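You operate a simulated robot arm through the tools that you are given. There is no shell and no other tool.

You are at the controls of a simulated robot arm. One attempt, no reset.

JOB
Fill the unit to about FULL, open the red wheel, start the pump.
Fine: blue lid open while FILL is held, shut after; wheel fully open before the pump.

The check looks at the end state, three seconds after you hand in, the way a careful person would. Anything else that was tipped, shoved, dropped, spilled or broken makes it a failure. Lids that push on must go on centred and level and be pressed home; caps that screw on are set level and turned clockwise until they are tight.

ROBOT AND FRAMES
A 7-joint arm with a fingered hand, fixed in place. Base frame: the origin is at the foot of the arm, x ahead of it, y to its left, z up. Units: m, degrees, N and s.
With the tool pointing down near the work surface it reaches from about 0.16 to 0.78 m from the base axis. Its first joint turns from -166.0 to 166.0 degrees. Payload 4.9 kg.
Tool frame: the origin (TCP) lies between the finger pads and is the grasp point; the fingertips stand 0.032 m ahead of it; z points along the fingers, y is the line along which they close. The gripper opens to 0.192 m. The gripper's body begins 0.089 m behind the TCP. The gripper is a hand of 3 fingers: y runs from the thumb to the fingers, the wrist lies at [0, 0, -0.267] in the tool frame, and closing takes about 1.5 s.
Orientation is that of the tool frame in the base frame, as a unit quaternion [x, y, z, w]. With the fingers straight down and closing along the base's y, the tool's x points along the base's -x, its y along +y and its z along -z.

CONTROLS
- The arm moves only by the tool servo_tool. Its arguments are lists of equal length, an entry for each row: "angular": the turn, a rotation vector about the tool's x, y, z in degrees, a list of three; "travel": the shift along the tool's x, y, z in m, a list of three; "fingers": the closure, from 0 (fully open) to 1 (shut). In form: {"angular": [[rx, ry, rz], ...], "travel": [[dx, dy, dz], ...], "fingers": [fingers, ...]}. A call has 1 to 20 rows; each row is the pose to reach, as a shift and turn from the pose commanded when the call began, along the tool's axes at that moment. A row lasts 0.2 s, in which the tool goes at most 0.05 m and 8.6 degrees; a call with a longer step from one row to the next is refused whole, and so is a gripper value outside its range. Where a pose cannot be reached the arm comes as near as it can. A force on the tool above 40 N (or 10 N above the force at the start of the call, whichever is more), or a blocked arm, ends the call early, and 0.2 s more pass. The fingers move at their own pace (about 0.153 m/s each) and stop on an object; they squeeze with about 22 N. The grip force told is the motor's: it shows also when the fingers shut on nothing. Time passes only in rows, and 0.2 s behind the last, so rows that repeat a pose let the fingers close. It gives the time, the measured TCP pose, the force on the tool (base axes), the opening and the grip force at its end, in the units of the frame above (readings bear some noise), with the torque about the TCP (base axes, N m) and any sound that the robot's microphone picked up.
- Cameras (640 x 400 px; columns grow to the right, rows downward): "scene" is fixed at [0.204, 0.6402, 1.6475]; the picture's right is [0.65, -0.76, 0.00], its down [-0.74, -0.63, -0.24] and it looks along [0.18, 0.16, -0.97] (base axes); focal length 214 px, centre (320, 200). "wrist" rides on the gripper at [0.08, -0.046, -0.113] in the tool frame; the picture's right is [0.50, 0.87, 0.00], its down [-0.67, 0.39, -0.63] and it looks along [-0.55, 0.32, 0.78] (tool axes); focal length 226 px, centre (320, 200). There is no depth. A picture from a camera that has moved, and an enlarged one, comes with that camera's place and axes in the base frame and with its lens. The place of the scene camera against the robot may be out by one fixed shift of up to 0.025 m in any direction.
- snapshot(camera): a new picture of that camera. The clock stands still meanwhile.
- hand_shape(shape): the hand has 3 fingers and takes this shape, open, in about a second: jaw (thumb against the fingers, like two jaws); tri (thumb and two fingers); tip (a fingertip pinch); poke (one finger out to press); point (the index stretched); flat (the hand flat); cup (the hand cupped); fist (a fist). The gripper value then closes the fingers along that shape, each until it touches; the sizes above hold for jaw. It gives what a move gives, with no picture.
- inspect(camera, box): a new picture of the part [left, top, right, bottom] of that camera's present view, enlarged. The clock stands still meanwhile.
- finish_job(): hands the job in; it is judged then, once.

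Places have to be worked out from the pictures, the camera data and where the tool is seen. Open the gripper and draw the arm clear of the work before you hand the job in, unless the task says otherwise.

The tools are called after "Emit:" as a command line: name --argument value ..., lists and objects as JSON in quotes. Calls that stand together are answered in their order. servo_tool: Moves the arm, as the interface text tells. Its arguments: {"type":"object","properties":{"angular":{"type":"array","items":{"type":"array","items":{"type":"number"}}},"travel":{"type":"array","items":{"type":"array","items":{"type":"number"}}},"fingers":{"type":"array","items":{"type":"number"}}},"required":["angular","travel","fingers"]} The other tools are called the same way: hand_shape (shape) gives the hand a shape; snapshot (camera) takes a picture; inspect (camera, box) takes an enlarged picture of a part of a camera's view; finish_job () hands the job in.

At the start:

```text
time_s: 0.0
ee_pos: [0.3421, 0.3405, 1.3038]
ee_rot: [0.0, 1.0, 0.0, 0.001]
wrist_force: [-1.4, -0.6, -0.1]
ft_torque: [-0.01, -0.01, -0.01]
grip_width: 0.192
grip_force: 0.1
shape: jaw
```

scene: 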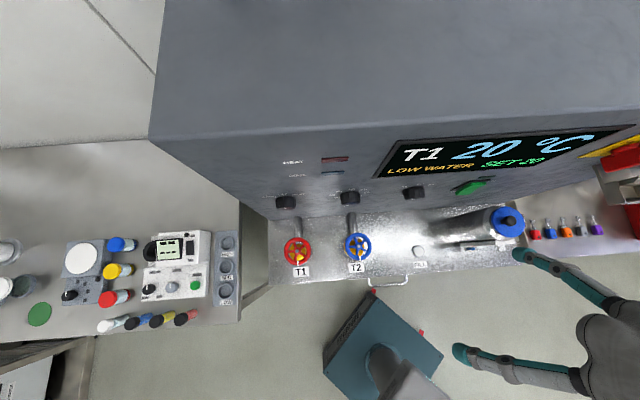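
wrist: 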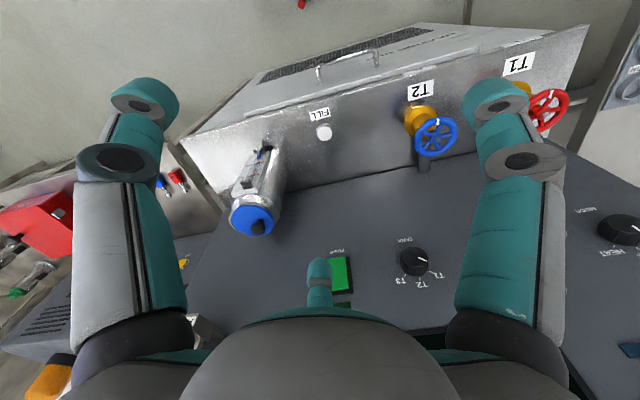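

I start by looking closely at the panel in both camera views to understand the controls.

Emit:
inspect --camera "scene" --box '[260, 120, 540, 295]'

Emit:
inspect --camera "scene" --box '[420, 180, 560, 270]'

Emit:
inspect --camera "wrist" --box '[180, 60, 480, 320]'

Emit:
inspect --camera "scene" --box '[260, 200, 440, 300]'

```text
2.29 times, centred on (400, 208) of scene
camera zoom: at [0.204, 0.6402, 1.6475], right [0.65, -0.76, 0.0], down [-0.74, -0.63, -0.24], along [0.18, 0.16, -0.97], focal length 490 px, centre (137, 183)
```

zoom: 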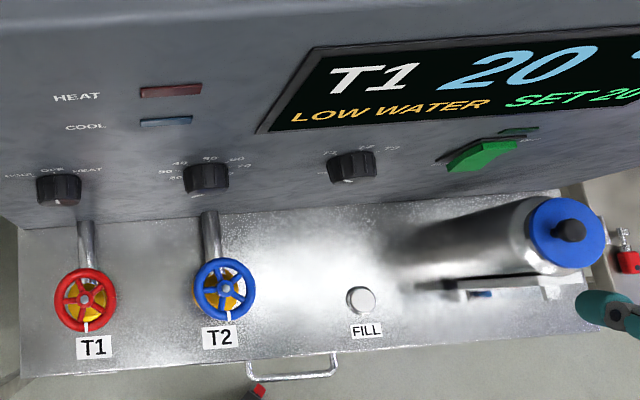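

```text
4.44 times, centred on (490, 225) of scene
camera zoom: at [0.204, 0.6402, 1.6475], right [0.65, -0.76, 0.0], down [-0.74, -0.63, -0.24], along [0.18, 0.16, -0.97], focal length 953 px, centre (-436, 89)
```

zoom: 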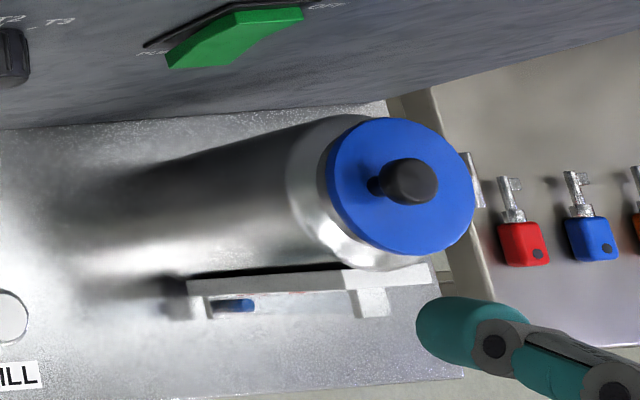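

```text
1.54 times, centred on (330, 190) of wrist
camera zoom: at [0.2625, 0.2945, 1.4175], right [-0.5, 0.87, 0.0], down [0.67, 0.39, 0.63], along [0.55, 0.32, -0.78], focal length 348 px, centre (305, 215)
```

zoom: 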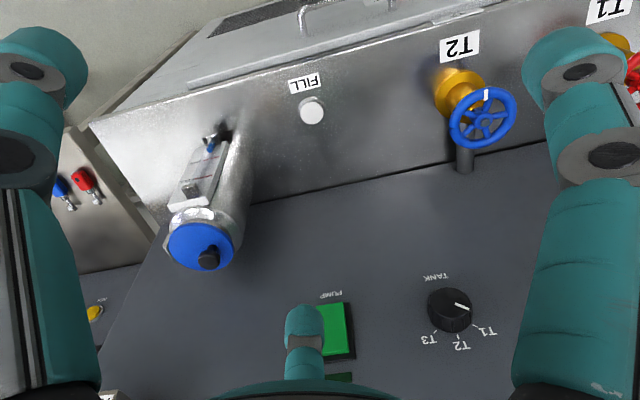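

```text
3.56 times, centred on (350, 250) of scene
camera zoom: at [0.204, 0.6402, 1.6475], right [0.65, -0.76, 0.0], down [-0.74, -0.63, -0.24], along [0.18, 0.16, -0.97], focal length 763 px, centre (213, 22)
```

zoom: 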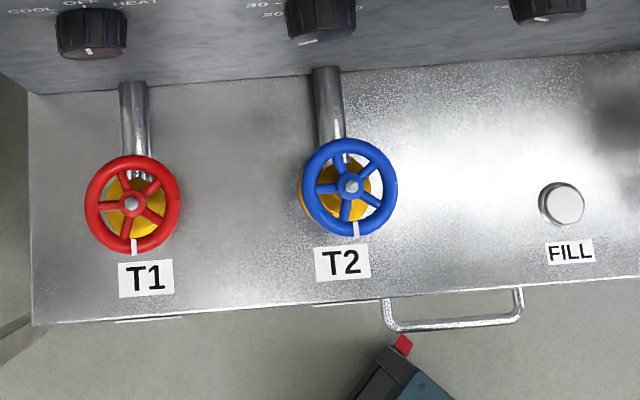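

I see a ledge with T1/T2 wheels, the FILL button and a filler neck with a blue lid; the pump rocker is on the wall behind. I inspect more details (lid hinge, sight gauge, display, pump) before moving.

Emit:
inspect --camera "wrist" --box '[190, 110, 350, 250]'

Emit:
inspect --camera "scene" --box '[380, 110, 640, 280]'

Emit:
inspect --camera "wrist" --box '[380, 60, 640, 220]'

Emit:
inspect --camera "wrist" --box '[300, 220, 460, 320]'

Emit:
inspect --camera "scene" --box '[480, 195, 540, 245]'

```text
2.86 times, centred on (270, 180) of wrist
camera zoom: at [0.2625, 0.2945, 1.4175], right [-0.5, 0.87, 0.0], down [0.67, 0.39, 0.63], along [0.55, 0.32, -0.78], focal length 646 px, centre (463, 257)
```

zoom: 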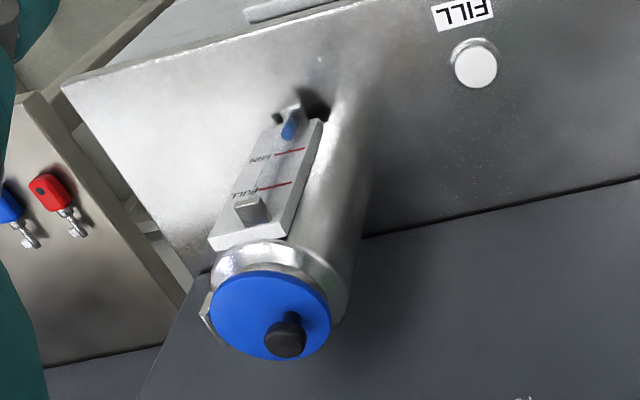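

```text
2.35 times, centred on (510, 195) of scene
camera zoom: at [0.204, 0.6402, 1.6475], right [0.65, -0.76, 0.0], down [-0.74, -0.63, -0.24], along [0.18, 0.16, -0.97], focal length 505 px, centre (-127, 212)
```

zoom: 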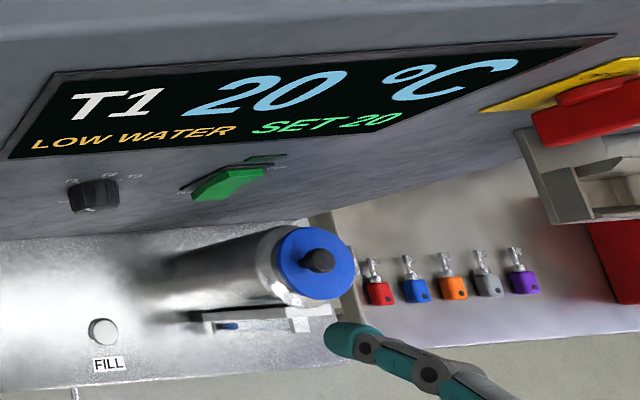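

```text
2.46 times, centred on (510, 140) of wrist
camera zoom: at [0.2625, 0.2945, 1.4175], right [-0.5, 0.87, 0.0], down [0.67, 0.39, 0.63], along [0.55, 0.32, -0.78], focal length 556 px, centre (-148, 348)
```

zoom: 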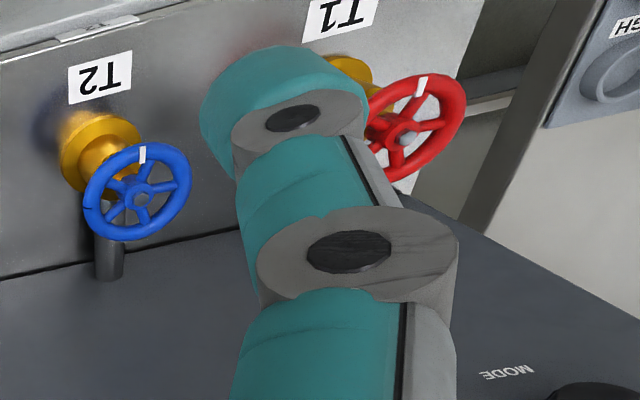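

```text
4.00 times, centred on (380, 270) of wrist
camera zoom: at [0.2625, 0.2945, 1.4175], right [-0.5, 0.87, 0.0], down [0.67, 0.39, 0.63], along [0.55, 0.32, -0.78], focal length 904 px, centre (80, -80)
```

zoom: 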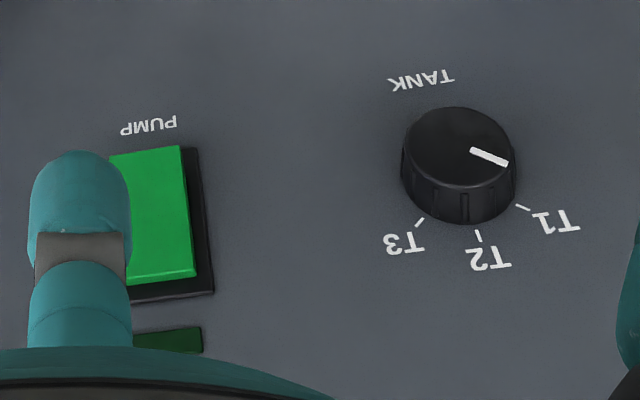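

```text
8.00 times, centred on (510, 220) of scene
camera zoom: at [0.204, 0.6402, 1.6475], right [0.65, -0.76, 0.0], down [-0.74, -0.63, -0.24], along [0.18, 0.16, -0.97], focal length 1716 px, centre (-1200, 40)
```

zoom: 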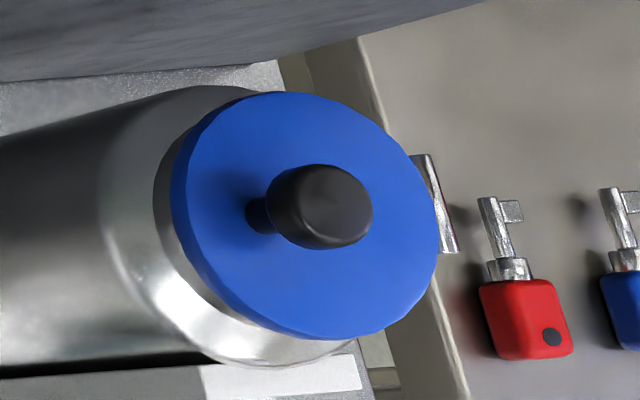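

The lid appears hinged on its right with a black knob; the sight gauge has MIN and FULL marks. I rough-locate: machine faces the robot at ~45°, ledge z≈0.94, lid ≈(0.567,0.333,1.12), pump ≈(0.52,0.48,1.21). I try the "poke" shape here in free air to see the finger layout.

Emit:
hand_shape --shape "poke"

Emit:
snapshot --camera "wrist"

Emit:
snapshot --camera "scene"

```text
time_s: 0.9
ee_pos: [0.3415, 0.3401, 1.3044]
ee_rot: [-0.001, 1.0, 0.0, 0.0]
wrist_force: [0.5, 0.0, -0.1]
ft_torque: [0.03, 0.03, 0.05]
grip_width: 0.0001
grip_force: 0.1
shape: poke
```

```text
taken
camera wrist: at [0.2625, 0.2945, 1.4175], right [-0.5, 0.87, 0.0], down [0.67, 0.39, 0.63], along [0.55, 0.32, -0.78], focal length 226 px, centre (320, 200)
```

wrist: 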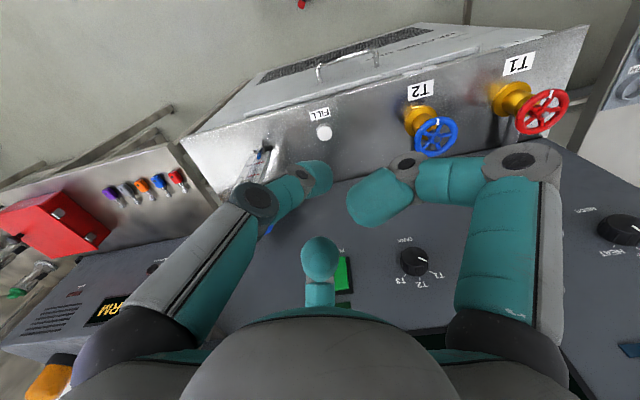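

```text
taken
```

scene: 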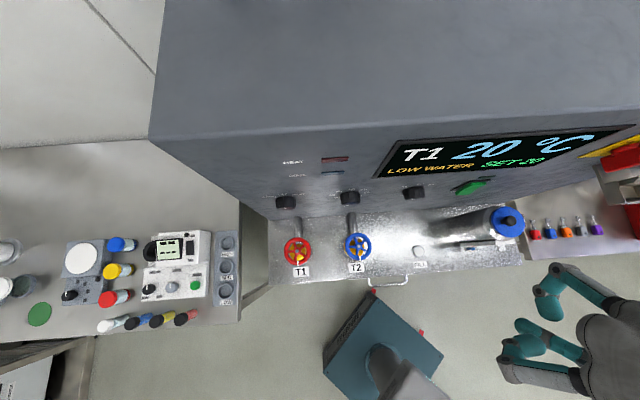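

The fingers may still be moving into the shape, so I wait a second with a null move and look again.

Emit:
servo_tool --angular '[[0, 0, 0], [0, 0, 0], [0, 0, 0], [0, 0, 0]]' --travel '[[0, 0, 0], [0, 0, 0], [0, 0, 0], [0, 0, 0]]' --fingers '[0, 0, 0, 0]'

Emit:
snapshot --camera "wrist"

Emit:
inspect --camera "scene" --box '[440, 230, 640, 400]'

```text
time_s: 1.9
ee_pos: [0.342, 0.3407, 1.3046]
ee_rot: [0.0, 1.0, 0.0, 0.0]
wrist_force: [0.9, 0.4, 0.5]
ft_torque: [0.03, 0.04, 0.0]
grip_width: 0.0
grip_force: 0.0
shape: poke
```

```text
taken
camera wrist: at [0.2625, 0.2945, 1.4175], right [-0.5, 0.87, 0.0], down [0.67, 0.39, 0.63], along [0.55, 0.32, -0.78], focal length 226 px, centre (320, 200)
```

wrist: 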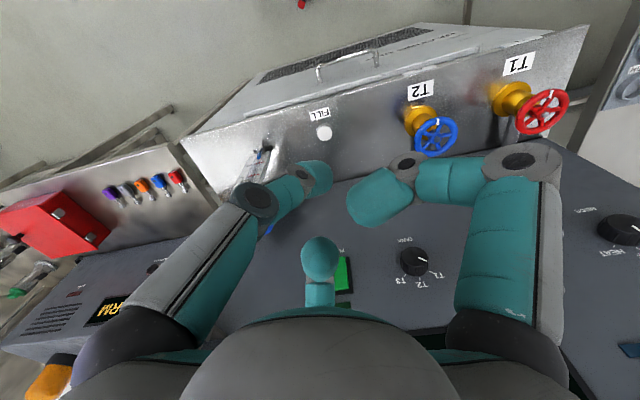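

```text
2.35 times, centred on (540, 315) of scene
camera zoom: at [0.204, 0.6402, 1.6475], right [0.65, -0.76, 0.0], down [-0.74, -0.63, -0.24], along [0.18, 0.16, -0.97], focal length 505 px, centre (-198, -71)
```

zoom: 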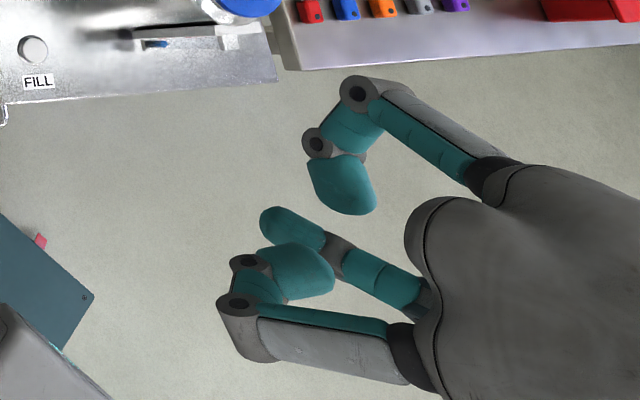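

In "poke" the thumb is extended along the tool axis with its tip just ahead of the TCP and the other two curl. Next I try the "tip" shape to see the pinch geometry.

Emit:
hand_shape --shape "tip"

Emit:
snapshot --camera "wrist"

Emit:
inspect --camera "scene" --box '[440, 230, 640, 400]'

```text
time_s: 2.8
ee_pos: [0.3413, 0.3415, 1.3055]
ee_rot: [0.0, 1.0, 0.0, 0.0]
wrist_force: [-0.1, 0.3, -0.7]
ft_torque: [-0.02, 0.03, 0.02]
grip_width: 0.1918
grip_force: 0.0
shape: tip
```

```text
taken
camera wrist: at [0.2625, 0.2945, 1.4175], right [-0.5, 0.87, 0.0], down [0.67, 0.39, 0.63], along [0.55, 0.32, -0.78], focal length 226 px, centre (320, 200)
```

wrist: 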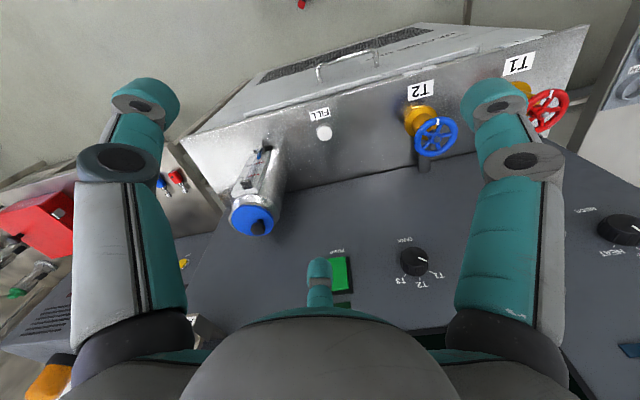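

```text
2.35 times, centred on (540, 315) of scene
camera zoom: at [0.204, 0.6402, 1.6475], right [0.65, -0.76, 0.0], down [-0.74, -0.63, -0.24], along [0.18, 0.16, -0.97], focal length 505 px, centre (-198, -71)
```

zoom: 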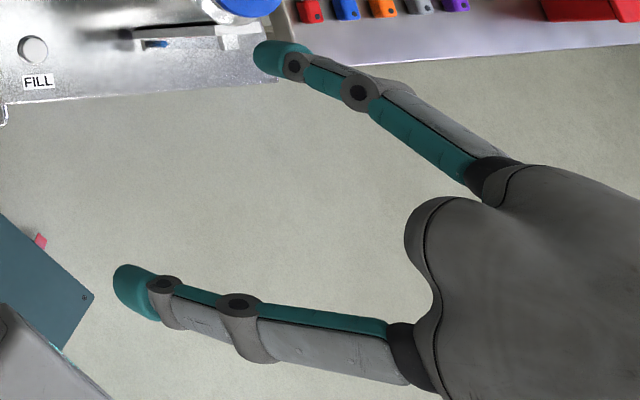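

Open "tip" looks like open "jaw". I close it in free air to see where the fingertips meet.

Emit:
servo_tool --angular '[[0, 0, 0], [0, 0, 0], [0, 0, 0], [0, 0, 0], [0, 0, 0], [0, 0, 0], [0, 0, 0], [0, 0, 0]]' --travel '[[0, 0, 0], [0, 0, 0], [0, 0, 0], [0, 0, 0], [0, 0, 0], [0, 0, 0], [0, 0, 0], [0, 0, 0]]' --fingers '[0.85, 0.85, 0.85, 0.85, 0.85, 0.85, 0.85, 0.85]'

Emit:
snapshot --camera "wrist"

Emit:
inspect --camera "scene" --box '[440, 230, 640, 400]'

```text
time_s: 4.6
ee_pos: [0.3419, 0.3418, 1.3055]
ee_rot: [-0.001, 1.0, 0.0, 0.0]
wrist_force: [-0.2, 0.3, -0.8]
ft_torque: [-0.02, 0.01, 0.02]
grip_width: 0.0287
grip_force: 0.1
shape: tip
```

```text
taken
camera wrist: at [0.2625, 0.2945, 1.4175], right [-0.5, 0.87, 0.0], down [0.67, 0.39, 0.63], along [0.55, 0.32, -0.78], focal length 226 px, centre (320, 200)
```

wrist: 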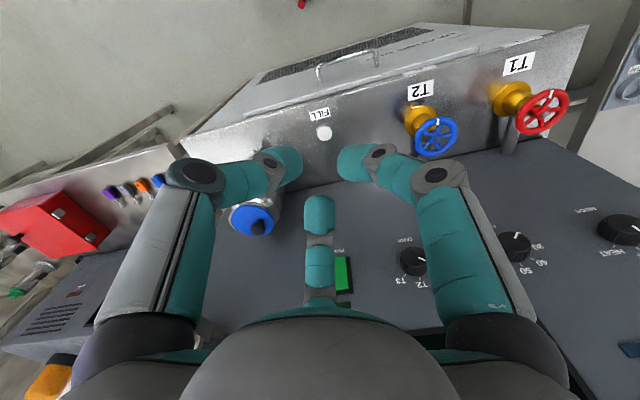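

```text
2.35 times, centred on (540, 315) of scene
camera zoom: at [0.204, 0.6402, 1.6475], right [0.65, -0.76, 0.0], down [-0.74, -0.63, -0.24], along [0.18, 0.16, -0.97], focal length 505 px, centre (-198, -71)
```

zoom: 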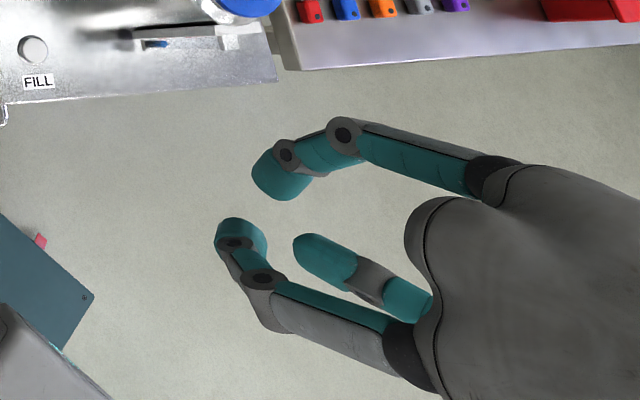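

The three digits sit 120° apart and converge on the tool axis, so I now know the hand. I open it and move to the front-right with a 30° tilt to look at the filler neck, lid hinge and gauge from closer.

Emit:
servo_tool --angular '[[-3.75, -6.5, 0], [-7.5, -13, 0], [-11.25, -19.5, 0], [-15, -26, 0], [-15, -26, 0]]' --travel '[[-0.008, -0.027, 0.021], [-0.016, -0.054, 0.042], [-0.025, -0.08, 0.063], [-0.033, -0.107, 0.084], [-0.033, -0.107, 0.084]]' --fingers '[0, 0, 0, 0, 0]'

Emit:
snapshot --camera "wrist"

Emit:
snapshot --camera "scene"

```text
time_s: 5.8
ee_pos: [0.376, 0.2334, 1.2201]
ee_rot: [-0.001, 0.966, 0.13, 0.225]
wrist_force: [0.2, -0.3, 0.2]
ft_torque: [0.01, 0.0, -0.02]
grip_width: 0.1919
grip_force: 0.0
shape: tip
```

```text
taken
camera wrist: at [0.2577, 0.1647, 1.2716], right [-0.5, 0.87, 0.0], down [0.31, 0.18, 0.94], along [0.81, 0.47, -0.35], focal length 226 px, centre (320, 200)
```

wrist: 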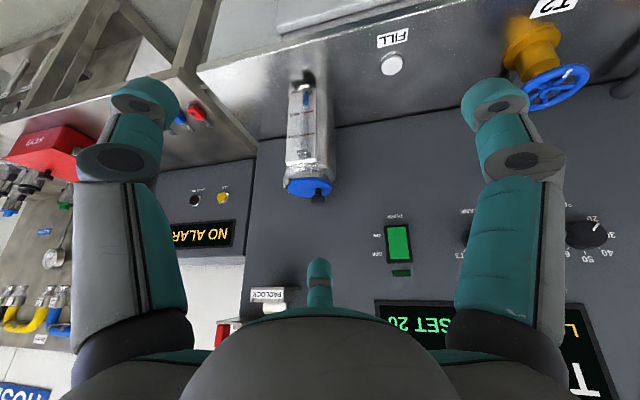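

```text
taken
```

scene: 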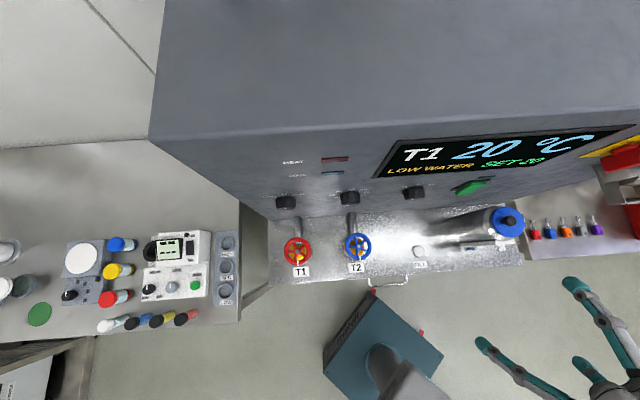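

Good view. I enlarge the tank/gauge/lid and the pump switch.

Emit:
inspect --camera "wrist" --box '[265, 60, 365, 210]'

Emit:
inspect --camera "wrist" --box '[350, 195, 460, 285]'

Emit:
inspect --camera "wrist" --box '[200, 10, 480, 200]'

```text
2.67 times, centred on (315, 135) of wrist
camera zoom: at [0.2577, 0.1647, 1.2716], right [-0.5, 0.87, 0.0], down [0.31, 0.18, 0.94], along [0.81, 0.47, -0.35], focal length 603 px, centre (333, 373)
```

zoom: 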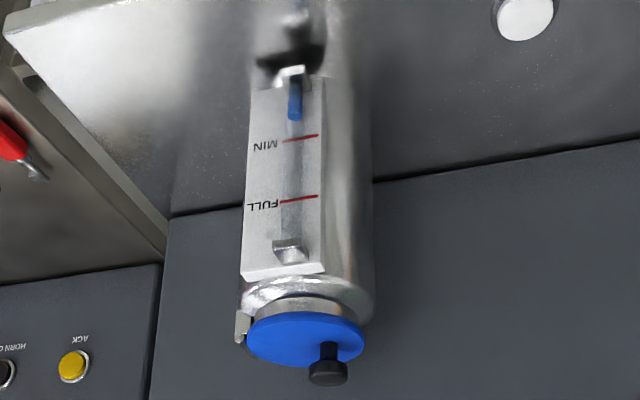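

```text
4.44 times, centred on (405, 240) of wrist
camera zoom: at [0.2577, 0.1647, 1.2716], right [-0.5, 0.87, 0.0], down [0.31, 0.18, 0.94], along [0.81, 0.47, -0.35], focal length 1005 px, centre (-58, 22)
```

zoom: 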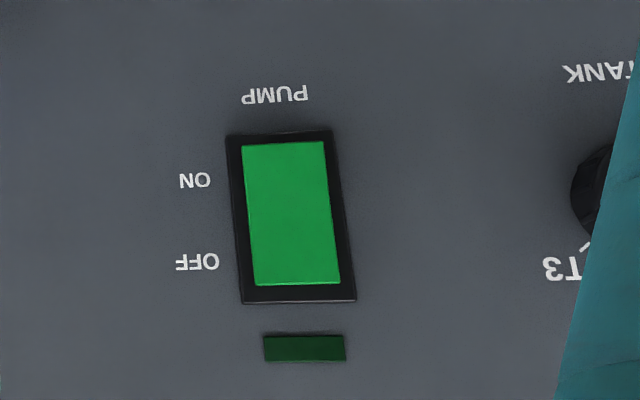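

```text
2.11 times, centred on (340, 105) of wrist
camera zoom: at [0.2577, 0.1647, 1.2716], right [-0.5, 0.87, 0.0], down [0.31, 0.18, 0.94], along [0.81, 0.47, -0.35], focal length 476 px, centre (278, 400)
```

zoom: 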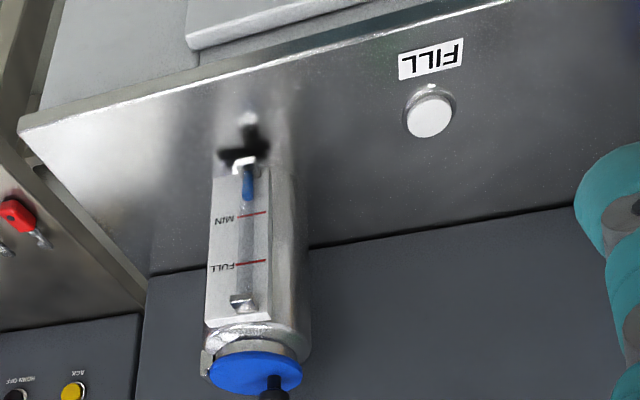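

Lid hinge is on the +u (right) side, knob head ≈ (0.578,0.346,1.131), lid top z≈1.107; FILL top ≈ (0.429,0.401,0.932); pump rocker centre u≈0.037, z≈1.20 with ON as the lower half, wall at n≈0.735. I undo the tilt first, then will yaw so the thumb faces the robot.

Emit:
servo_tool --angular '[[3.75, 6.5, 0], [7.5, 13, 0], [11.25, 19.5, 0], [15, 26, 0]]' --travel '[[0, 0, 0], [0, 0, 0], [0, 0, 0], [0, 0, 0]]' --fingers '[0, 0, 0, 0]'

Emit:
servo_tool --angular '[[0, 0, 7.5], [0, 0, 15], [0, 0, 22.5], [0, 0, 30], [0, 0, 37.5], [0, 0, 45]]' --travel '[[0, 0, 0], [0, 0, 0], [0, 0, 0], [0, 0, 0], [0, 0, 0], [0, 0, 0]]' --fingers '[0, 0, 0, 0, 0, 0]'

Emit:
servo_tool --angular '[[-6.5, 0, 0], [-13, 0, 0], [-19.5, 0, 0], [-25, 0, 0], [-25, 0, 0]]' --travel '[[0, 0, 0], [0, 0, 0], [0, 0, 0], [0, 0, 0], [0, 0, 0]]' --fingers '[0, 0, 0, 0, 0]'

Emit:
snapshot --camera "wrist"

Emit:
snapshot --camera "scene"

```text
time_s: 6.8
ee_pos: [0.3756, 0.234, 1.2196]
ee_rot: [0.0, 1.0, -0.001, -0.001]
wrist_force: [0.3, -0.4, 0.3]
ft_torque: [-0.01, -0.01, 0.0]
grip_width: 0.1918
grip_force: 0.1
shape: tip
```

```text
time_s: 8.2
ee_pos: [0.3747, 0.2335, 1.2208]
ee_rot: [0.384, 0.923, 0.0, 0.0]
wrist_force: [-0.1, 0.1, -0.1]
ft_torque: [-0.01, 0.03, -0.02]
grip_width: 0.1917
grip_force: 0.0
shape: tip
```

```text
time_s: 9.4
ee_pos: [0.3742, 0.2349, 1.2196]
ee_rot: [0.374, 0.902, 0.2, 0.082]
wrist_force: [0.2, -1.2, 0.2]
ft_torque: [-0.03, -0.01, 0.0]
grip_width: 0.1922
grip_force: 0.1
shape: tip
```

```text
taken
camera wrist: at [0.2555, 0.2264, 1.303], right [0.2, 0.91, 0.37], down [0.53, -0.41, 0.74], along [0.82, 0.05, -0.57], focal length 226 px, centre (320, 200)
```

wrist: 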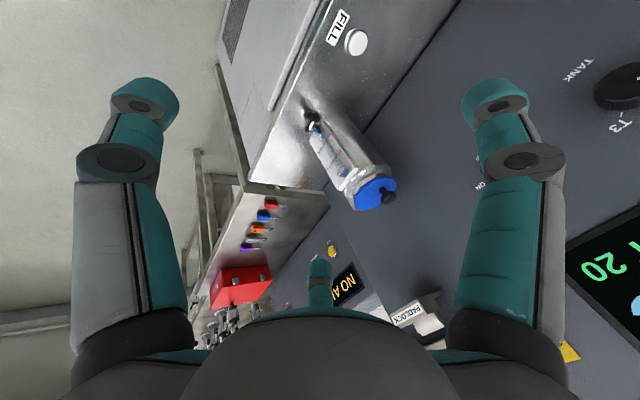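

```text
taken
```

scene: 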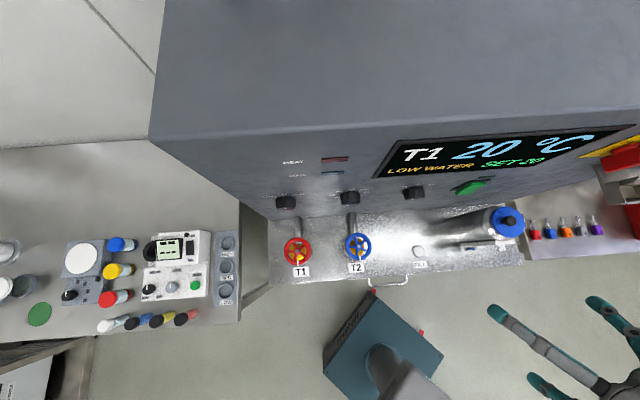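

I check the knob location in this new view before approaching.

Emit:
inspect --camera "wrist" --box '[290, 100, 410, 230]'

Emit:
inspect --camera "wrist" --box '[335, 165, 415, 220]'

```text
3.08 times, centred on (350, 165) of wrist
camera zoom: at [0.2555, 0.2264, 1.303], right [0.2, 0.91, 0.37], down [0.53, -0.41, 0.74], along [0.82, 0.05, -0.57], focal length 696 px, centre (228, 308)
```

zoom: 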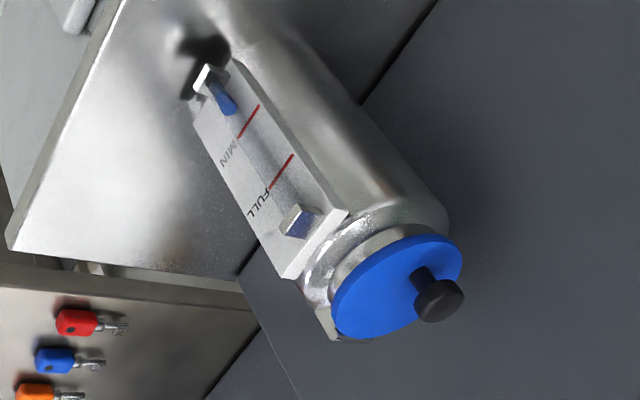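

```text
7.27 times, centred on (375, 192) of wrist
camera zoom: at [0.2555, 0.2264, 1.303], right [0.2, 0.91, 0.37], down [0.53, -0.41, 0.74], along [0.82, 0.05, -0.57], focal length 1644 px, centre (-80, 254)
```

zoom: 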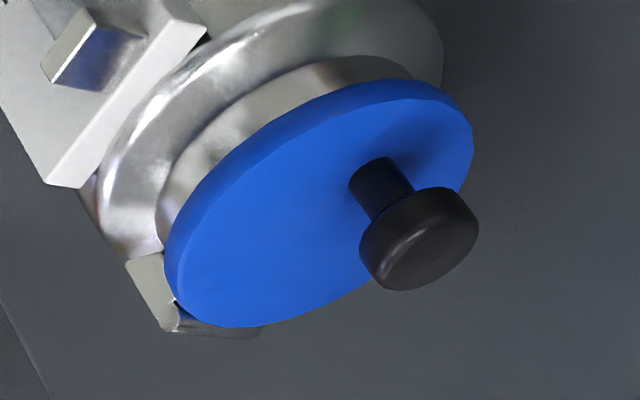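

View 3 confirms knob head centre ≈ (0.578, 0.3465, 1.131), head dia ≈27 mm. I move to a pre-grasp 7 cm back along the tool axis with fingers part-closed (~7 cm opening).

Emit:
servo_tool --angular '[[0, 0, 0], [0, 0, 0], [0, 0, 0], [0, 0, 0], [0, 0, 0], [0, 0, 0], [0, 0, 0]]' --travel '[[-0.01, 0.02, 0.005], [-0.02, 0.055, 0.02], [-0.033, 0.09, 0.04], [-0.048, 0.13, 0.062], [-0.0637, 0.1652, 0.0833], [-0.0637, 0.1652, 0.0833], [-0.0637, 0.1652, 0.0833]]' --fingers '[0.62, 0.62, 0.62, 0.62, 0.62, 0.62, 0.62]'

Emit:
snapshot --camera "wrist"

Emit:
snapshot --camera "scene"

```text
time_s: 11.0
ee_pos: [0.5511, 0.3197, 1.2147]
ee_rot: [0.374, 0.902, 0.199, 0.083]
wrist_force: [-0.2, 0.6, 0.5]
ft_torque: [-0.02, 0.01, 0.01]
grip_width: 0.0735
grip_force: 0.1
shape: tip
```

```text
taken
camera wrist: at [0.4319, 0.3124, 1.2979], right [0.2, 0.91, 0.37], down [0.53, -0.41, 0.74], along [0.82, 0.05, -0.57], focal length 226 px, centre (320, 200)
```

wrist: 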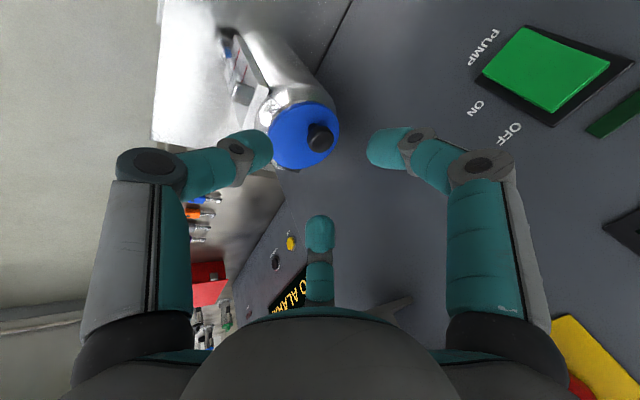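

```text
taken
```

scene: 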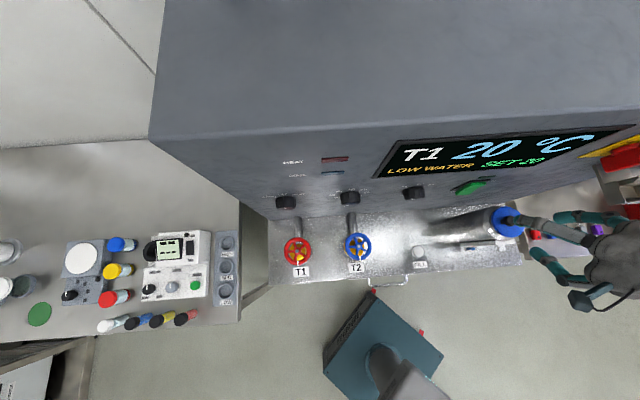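

The knob sits right on the tool axis as planned. I advance 7 cm along the tool axis, then check before closing.

Emit:
servo_tool --angular '[[0, 0, 0], [0, 0, 0], [0, 0, 0], [0, 0, 0], [0, 0, 0]]' --travel '[[0, 0, 0.02], [0, 0, 0.04], [0, 0, 0.055], [0, 0, 0.068], [0, 0, 0.068]]' --fingers '[0.62, 0.62, 0.62, 0.62, 0.62]'

Emit:
snapshot --camera "wrist"

Emit:
inspect --camera "scene" --box '[460, 180, 580, 270]'

```text
time_s: 12.2
ee_pos: [0.572, 0.3401, 1.1545]
ee_rot: [0.373, 0.902, 0.2, 0.082]
wrist_force: [-1.6, -1.0, 2.2]
ft_torque: [-0.06, 0.1, -0.04]
grip_width: 0.0735
grip_force: 0.0
shape: tip
```

```text
taken
camera wrist: at [0.452, 0.3328, 1.2364], right [0.2, 0.91, 0.37], down [0.53, -0.41, 0.74], along [0.82, 0.05, -0.57], focal length 226 px, centre (320, 200)
```

wrist: 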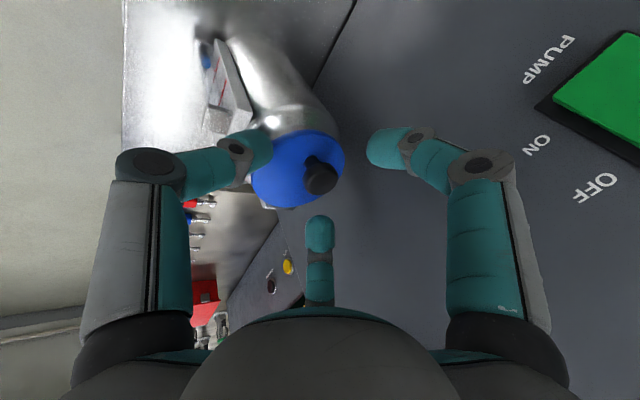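

```text
4.44 times, centred on (520, 225) of scene
camera zoom: at [0.204, 0.6402, 1.6475], right [0.65, -0.76, 0.0], down [-0.74, -0.63, -0.24], along [0.18, 0.16, -0.97], focal length 953 px, centre (-569, 89)
```

zoom: 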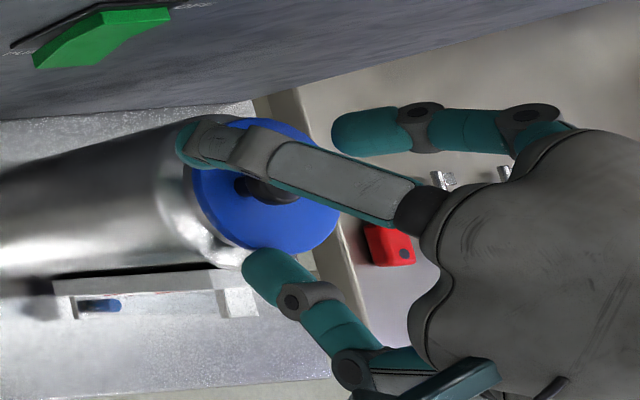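

Fingers straddle the knob; a ~3 N force suggests the thumb may just graze the lid. I back off 2 mm and close gently on the knob.

Emit:
servo_tool --angular '[[0, 0, 0], [0, 0, 0], [0, 0, 0], [0, 0, 0], [0, 0, 0], [0, 0, 0], [0, 0, 0], [0, 0, 0]]' --travel '[[0, 0, -0.002], [0, 0, -0.002], [0, 0, -0.002], [0, 0, -0.002], [0, 0, -0.002], [0, 0, -0.002], [0, 0, -0.002], [0, 0, -0.002]]' --fingers '[0.68, 0.74, 0.8, 0.86, 0.92, 1, 1, 1]'

Emit:
snapshot --camera "wrist"

Emit:
inspect --camera "scene" --box '[460, 180, 580, 270]'

```text
time_s: 14.0
ee_pos: [0.5711, 0.3397, 1.1563]
ee_rot: [0.374, 0.902, 0.201, 0.083]
wrist_force: [-11.1, -7.0, 6.7]
ft_torque: [-0.62, 0.96, -0.32]
grip_width: 0.0425
grip_force: 21.6
shape: tip
```

```text
taken
camera wrist: at [0.451, 0.3321, 1.2384], right [0.2, 0.91, 0.37], down [0.53, -0.41, 0.74], along [0.82, 0.05, -0.57], focal length 226 px, centre (320, 200)
```

wrist: 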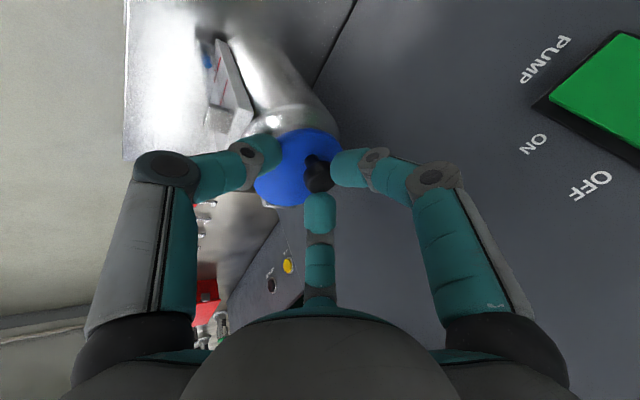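

```text
4.44 times, centred on (520, 225) of scene
camera zoom: at [0.204, 0.6402, 1.6475], right [0.65, -0.76, 0.0], down [-0.74, -0.63, -0.24], along [0.18, 0.16, -0.97], focal length 953 px, centre (-569, 89)
```

zoom: 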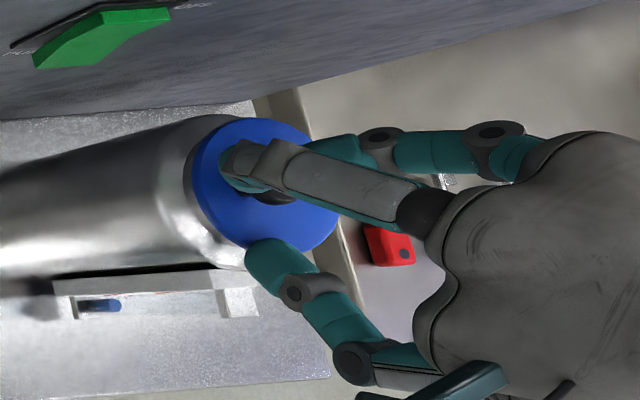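

The thumb is blocked on the lid's front rim, so it sits too low. I reopen, back off, reduce the tilt to 17° and set up a slightly higher approach with a narrower opening.

Emit:
servo_tool --angular '[[0, 0, 0], [0, 0, 0], [0, 0, 0], [0, 0, 0], [4, 0, 0], [8, 0, 0], [8, 0, 0], [8, 0, 0]]' --travel '[[0, 0, 0], [0, 0, 0], [0, 0, -0.01], [0, 0.003, -0.025], [0, 0.006, -0.035], [0, 0.0095, -0.0404], [0, 0.0095, -0.0404], [0, 0.0095, -0.0404]]' --fingers '[0.62, 0.62, 0.62, 0.62, 0.7, 0.74, 0.74, 0.74]'

Emit:
snapshot --camera "wrist"

Emit:
inspect --camera "scene" --box '[460, 180, 580, 270]'

```text
time_s: 15.8
ee_pos: [0.5642, 0.3321, 1.1961]
ee_rot: [0.378, 0.914, 0.136, 0.057]
wrist_force: [0.7, 0.1, -0.1]
ft_torque: [0.02, 0.02, 0.0]
grip_width: 0.0506
grip_force: 0.1
shape: tip
```

```text
taken
camera wrist: at [0.454, 0.3344, 1.2903], right [0.23, 0.94, 0.25], down [0.61, -0.34, 0.72], along [0.76, -0.01, -0.65], focal length 226 px, centre (320, 200)
```

wrist: 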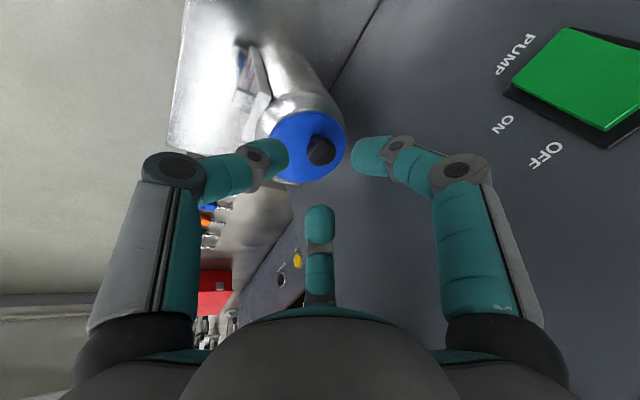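

```text
4.44 times, centred on (520, 225) of scene
camera zoom: at [0.204, 0.6402, 1.6475], right [0.65, -0.76, 0.0], down [-0.74, -0.63, -0.24], along [0.18, 0.16, -0.97], focal length 953 px, centre (-569, 89)
```

zoom: 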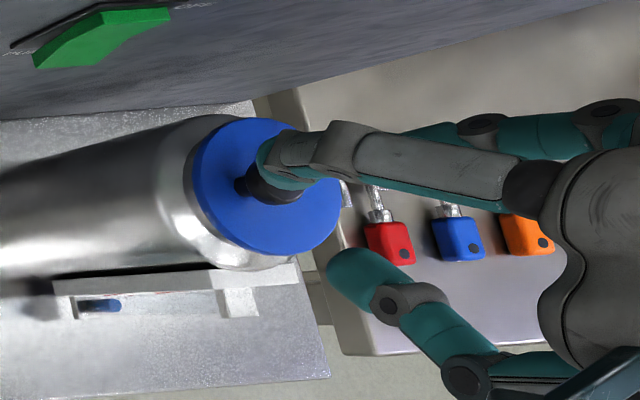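

The knob (pixel ≈(320,150)) is centred on the tool axis at the expected depth. I advance 3.5 cm and close on it.

Emit:
servo_tool --angular '[[0, 0, 0], [0, 0, 0], [0, 0, 0], [0, 0, 0], [0, 0, 0], [0, 0, 0], [0, 0, 0], [0, 0, 0], [0, 0, 0]]' --travel '[[0, 0, 0.015], [0, 0, 0.028], [0, 0, 0.035], [0, 0, 0.035], [0, 0, 0.035], [0, 0, 0.035], [0, 0, 0.035], [0, 0, 0.035], [0, 0, 0.035]]' --fingers '[0.74, 0.74, 0.74, 0.74, 0.8, 0.88, 1, 1, 1]'

Emit:
snapshot --camera "wrist"

Emit:
inspect --camera "scene" --box '[460, 180, 580, 270]'

```text
time_s: 17.8
ee_pos: [0.5713, 0.3408, 1.1638]
ee_rot: [0.378, 0.914, 0.137, 0.057]
wrist_force: [0.3, -0.3, 6.8]
ft_torque: [0.12, -0.16, -0.02]
grip_width: 0.0153
grip_force: 22.0
shape: tip
```

```text
taken
camera wrist: at [0.4615, 0.3419, 1.2578], right [0.23, 0.94, 0.25], down [0.61, -0.34, 0.72], along [0.76, -0.01, -0.65], focal length 226 px, centre (320, 200)
```

wrist: 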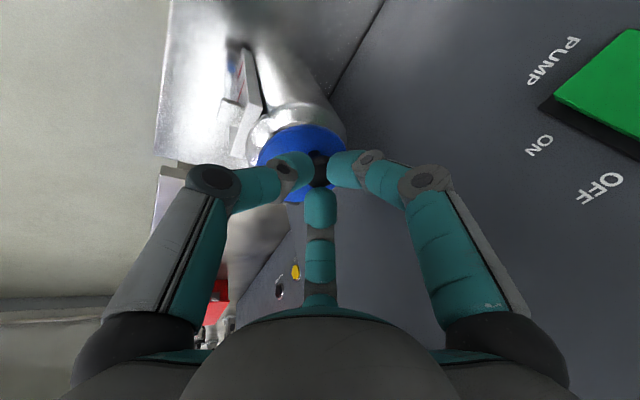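

```text
4.44 times, centred on (520, 225) of scene
camera zoom: at [0.204, 0.6402, 1.6475], right [0.65, -0.76, 0.0], down [-0.74, -0.63, -0.24], along [0.18, 0.16, -0.97], focal length 953 px, centre (-569, 89)
```

zoom: 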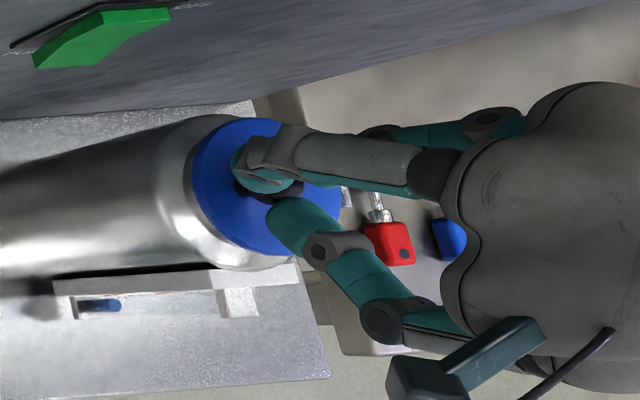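

The knob is gripped (15 mm, 22 N). I now swing the hand rigidly with the lid about the estimated hinge (u≈0.22, z≈1.10, axis along n), 15° first, watching forces.

Emit:
servo_tool --angular '[[0, 2.4, 0.73], [0, 4.78, 1.46], [0, 7.2, 2.2], [0, 9.56, 2.92], [0, 12, 3.66], [0, 14.34, 4.39]]' --travel '[[-0.0028, 0.0007, -0.0023], [-0.0056, 0.0014, -0.0045], [-0.0086, 0.002, -0.0065], [-0.0116, 0.0026, -0.0085], [-0.0147, 0.0032, -0.0103], [-0.0179, 0.0037, -0.012]]' --fingers '[1, 1, 1, 1, 1, 1]'

Emit:
snapshot --camera "wrist"

Emit:
inspect --camera "scene" --box '[460, 180, 580, 270]'

```text
time_s: 19.3
ee_pos: [0.5805, 0.3325, 1.1754]
ee_rot: [0.388, 0.901, 0.185, -0.067]
wrist_force: [-13.4, 6.6, 0.3]
ft_torque: [-0.69, -1.51, -0.05]
grip_width: 0.0138
grip_force: 22.0
shape: tip
stopped in row 6: the force on the tool passed its limit at 42 N (the readings are from after the stop); the commanded pose is now the measured one
```

```text
taken
camera wrist: at [0.4892, 0.3132, 1.2876], right [0.28, 0.88, 0.38], down [0.73, -0.45, 0.52], along [0.62, 0.13, -0.77], focal length 226 px, centre (320, 200)
```

wrist: 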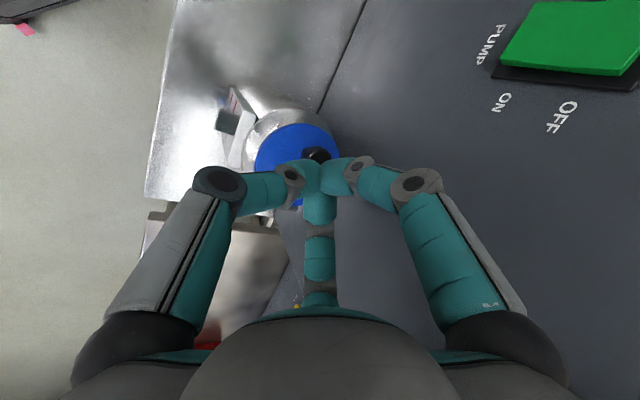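

```text
4.44 times, centred on (520, 225) of scene
camera zoom: at [0.204, 0.6402, 1.6475], right [0.65, -0.76, 0.0], down [-0.74, -0.63, -0.24], along [0.18, 0.16, -0.97], focal length 953 px, centre (-569, 89)
```

zoom: 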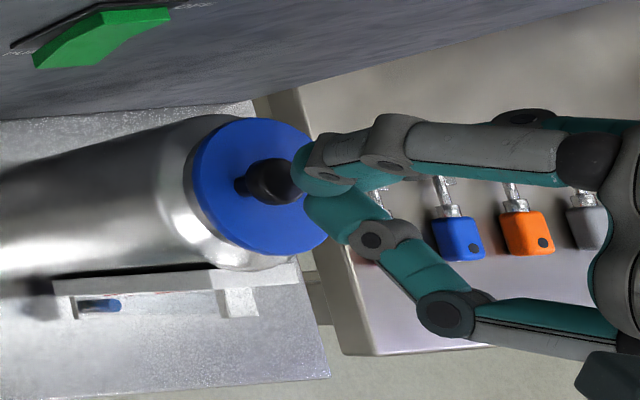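

The grip slipped off the top of the knob and the lid stayed shut. I back straight up off the lid and take a closer look.

Emit:
servo_tool --angular '[[0, 0, 0], [0, 0, 0], [0, 0, 0], [0, 0, 0], [0, 0, 0], [0, 0, 0]]' --travel '[[0, 0, 0], [0, 0, -0.005], [0, 0, -0.03], [0, 0, -0.06], [0, 0, -0.06], [0, 0, -0.06]]' --fingers '[0.7, 0.65, 0.65, 0.65, 0.65, 0.65]'

Emit:
snapshot --camera "wrist"

Emit:
inspect --camera "scene" --box '[480, 195, 540, 245]'

```text
time_s: 20.0
ee_pos: [0.5765, 0.3311, 1.1792]
ee_rot: [0.386, 0.902, 0.18, -0.072]
wrist_force: [-7.4, 10.8, 0.4]
ft_torque: [-1.05, -0.79, 0.29]
grip_width: 0.0669
grip_force: 0.1
shape: tip
stopped in row 3: the force on the tool passed its limit at 46 N (the readings are from after the stop); the commanded pose is now the measured one
```

```text
taken
camera wrist: at [0.4881, 0.3114, 1.2923], right [0.28, 0.89, 0.37], down [0.74, -0.44, 0.51], along [0.61, 0.13, -0.78], focal length 226 px, centre (320, 200)
```

wrist: 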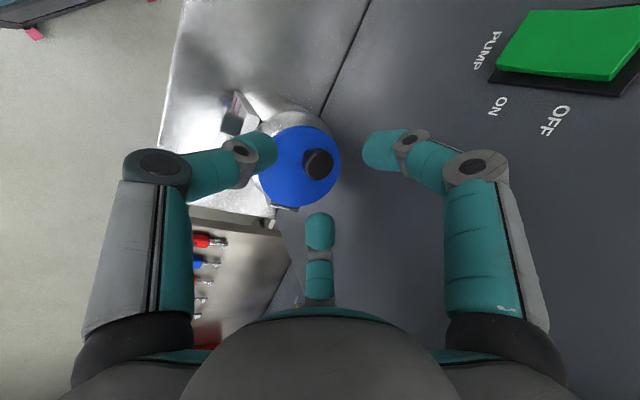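

```text
8.00 times, centred on (510, 220) of scene
camera zoom: at [0.204, 0.6402, 1.6475], right [0.65, -0.76, 0.0], down [-0.74, -0.63, -0.24], along [0.18, 0.16, -0.97], focal length 1716 px, centre (-1200, 40)
```

zoom: 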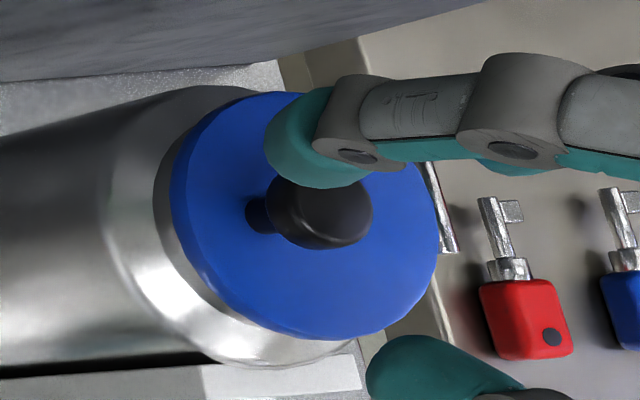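

A ~13 N push toward −u persists though the fingers are free, so something else on the hand is touching. I look at the full scene.

Emit:
snapshot --camera "scene"

Emit:
inspect --camera "scene" --box '[500, 100, 640, 300]'

```text
taken
```

scene: 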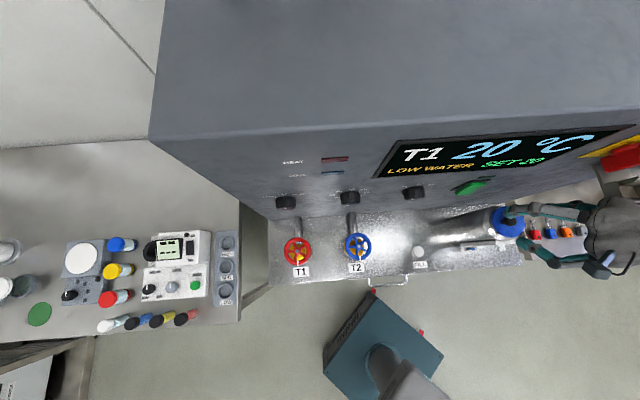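

```text
2.00 times, centred on (570, 200) of scene
camera zoom: at [0.204, 0.6402, 1.6475], right [0.65, -0.76, 0.0], down [-0.74, -0.63, -0.24], along [0.18, 0.16, -0.97], focal length 429 px, centre (-180, 200)
```

zoom: 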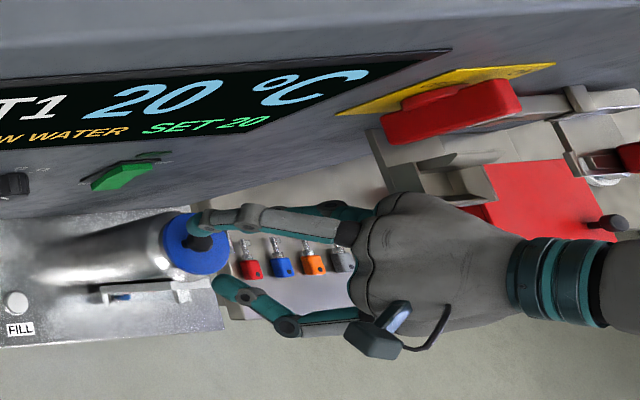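

The palm is most likely touching the padlock hasp/isolator that sticks out of the wall on the right (u≈0.3, z≈1.28). I roll the hand back toward −u in place, easing up slightly, to get clear of it.

Emit:
servo_tool --angular '[[0, -4.5, -1.4], [0, -9, -2.75], [0, -13.4, -4.1], [0, -13.4, -4.1]]' --travel '[[0.003, 0.001, -0.003], [0.006, 0.002, -0.008], [0.0083, 0.004, -0.0129], [0.0083, 0.004, -0.0129]]' --fingers '[0.65, 0.65, 0.65, 0.65]'

Emit:
inspect --camera "scene" --box '[500, 100, 640, 300]'

Emit:
snapshot --camera "wrist"

```text
time_s: 21.0
ee_pos: [0.5748, 0.3309, 1.19]
ee_rot: [0.376, 0.916, 0.132, 0.038]
wrist_force: [-11.7, -22.1, -18.4]
ft_torque: [2.37, -0.05, -1.46]
grip_width: 0.0661
grip_force: 0.0
shape: tip
```

```text
2.00 times, centred on (570, 200) of scene
camera zoom: at [0.204, 0.6402, 1.6475], right [0.65, -0.76, 0.0], down [-0.74, -0.63, -0.24], along [0.18, 0.16, -0.97], focal length 429 px, centre (-180, 200)
```

zoom: 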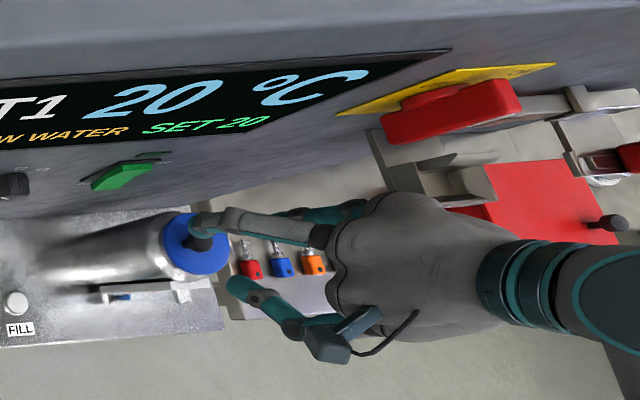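

```text
taken
camera wrist: at [0.4673, 0.3301, 1.289], right [0.23, 0.94, 0.25], down [0.64, -0.34, 0.69], along [0.74, 0.0, -0.68], focal length 226 px, centre (320, 200)
```

wrist: 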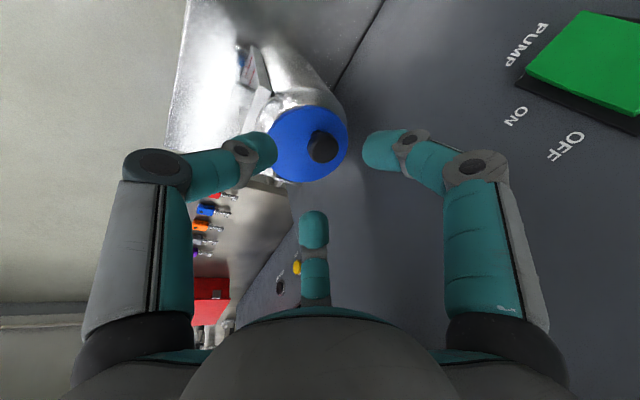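

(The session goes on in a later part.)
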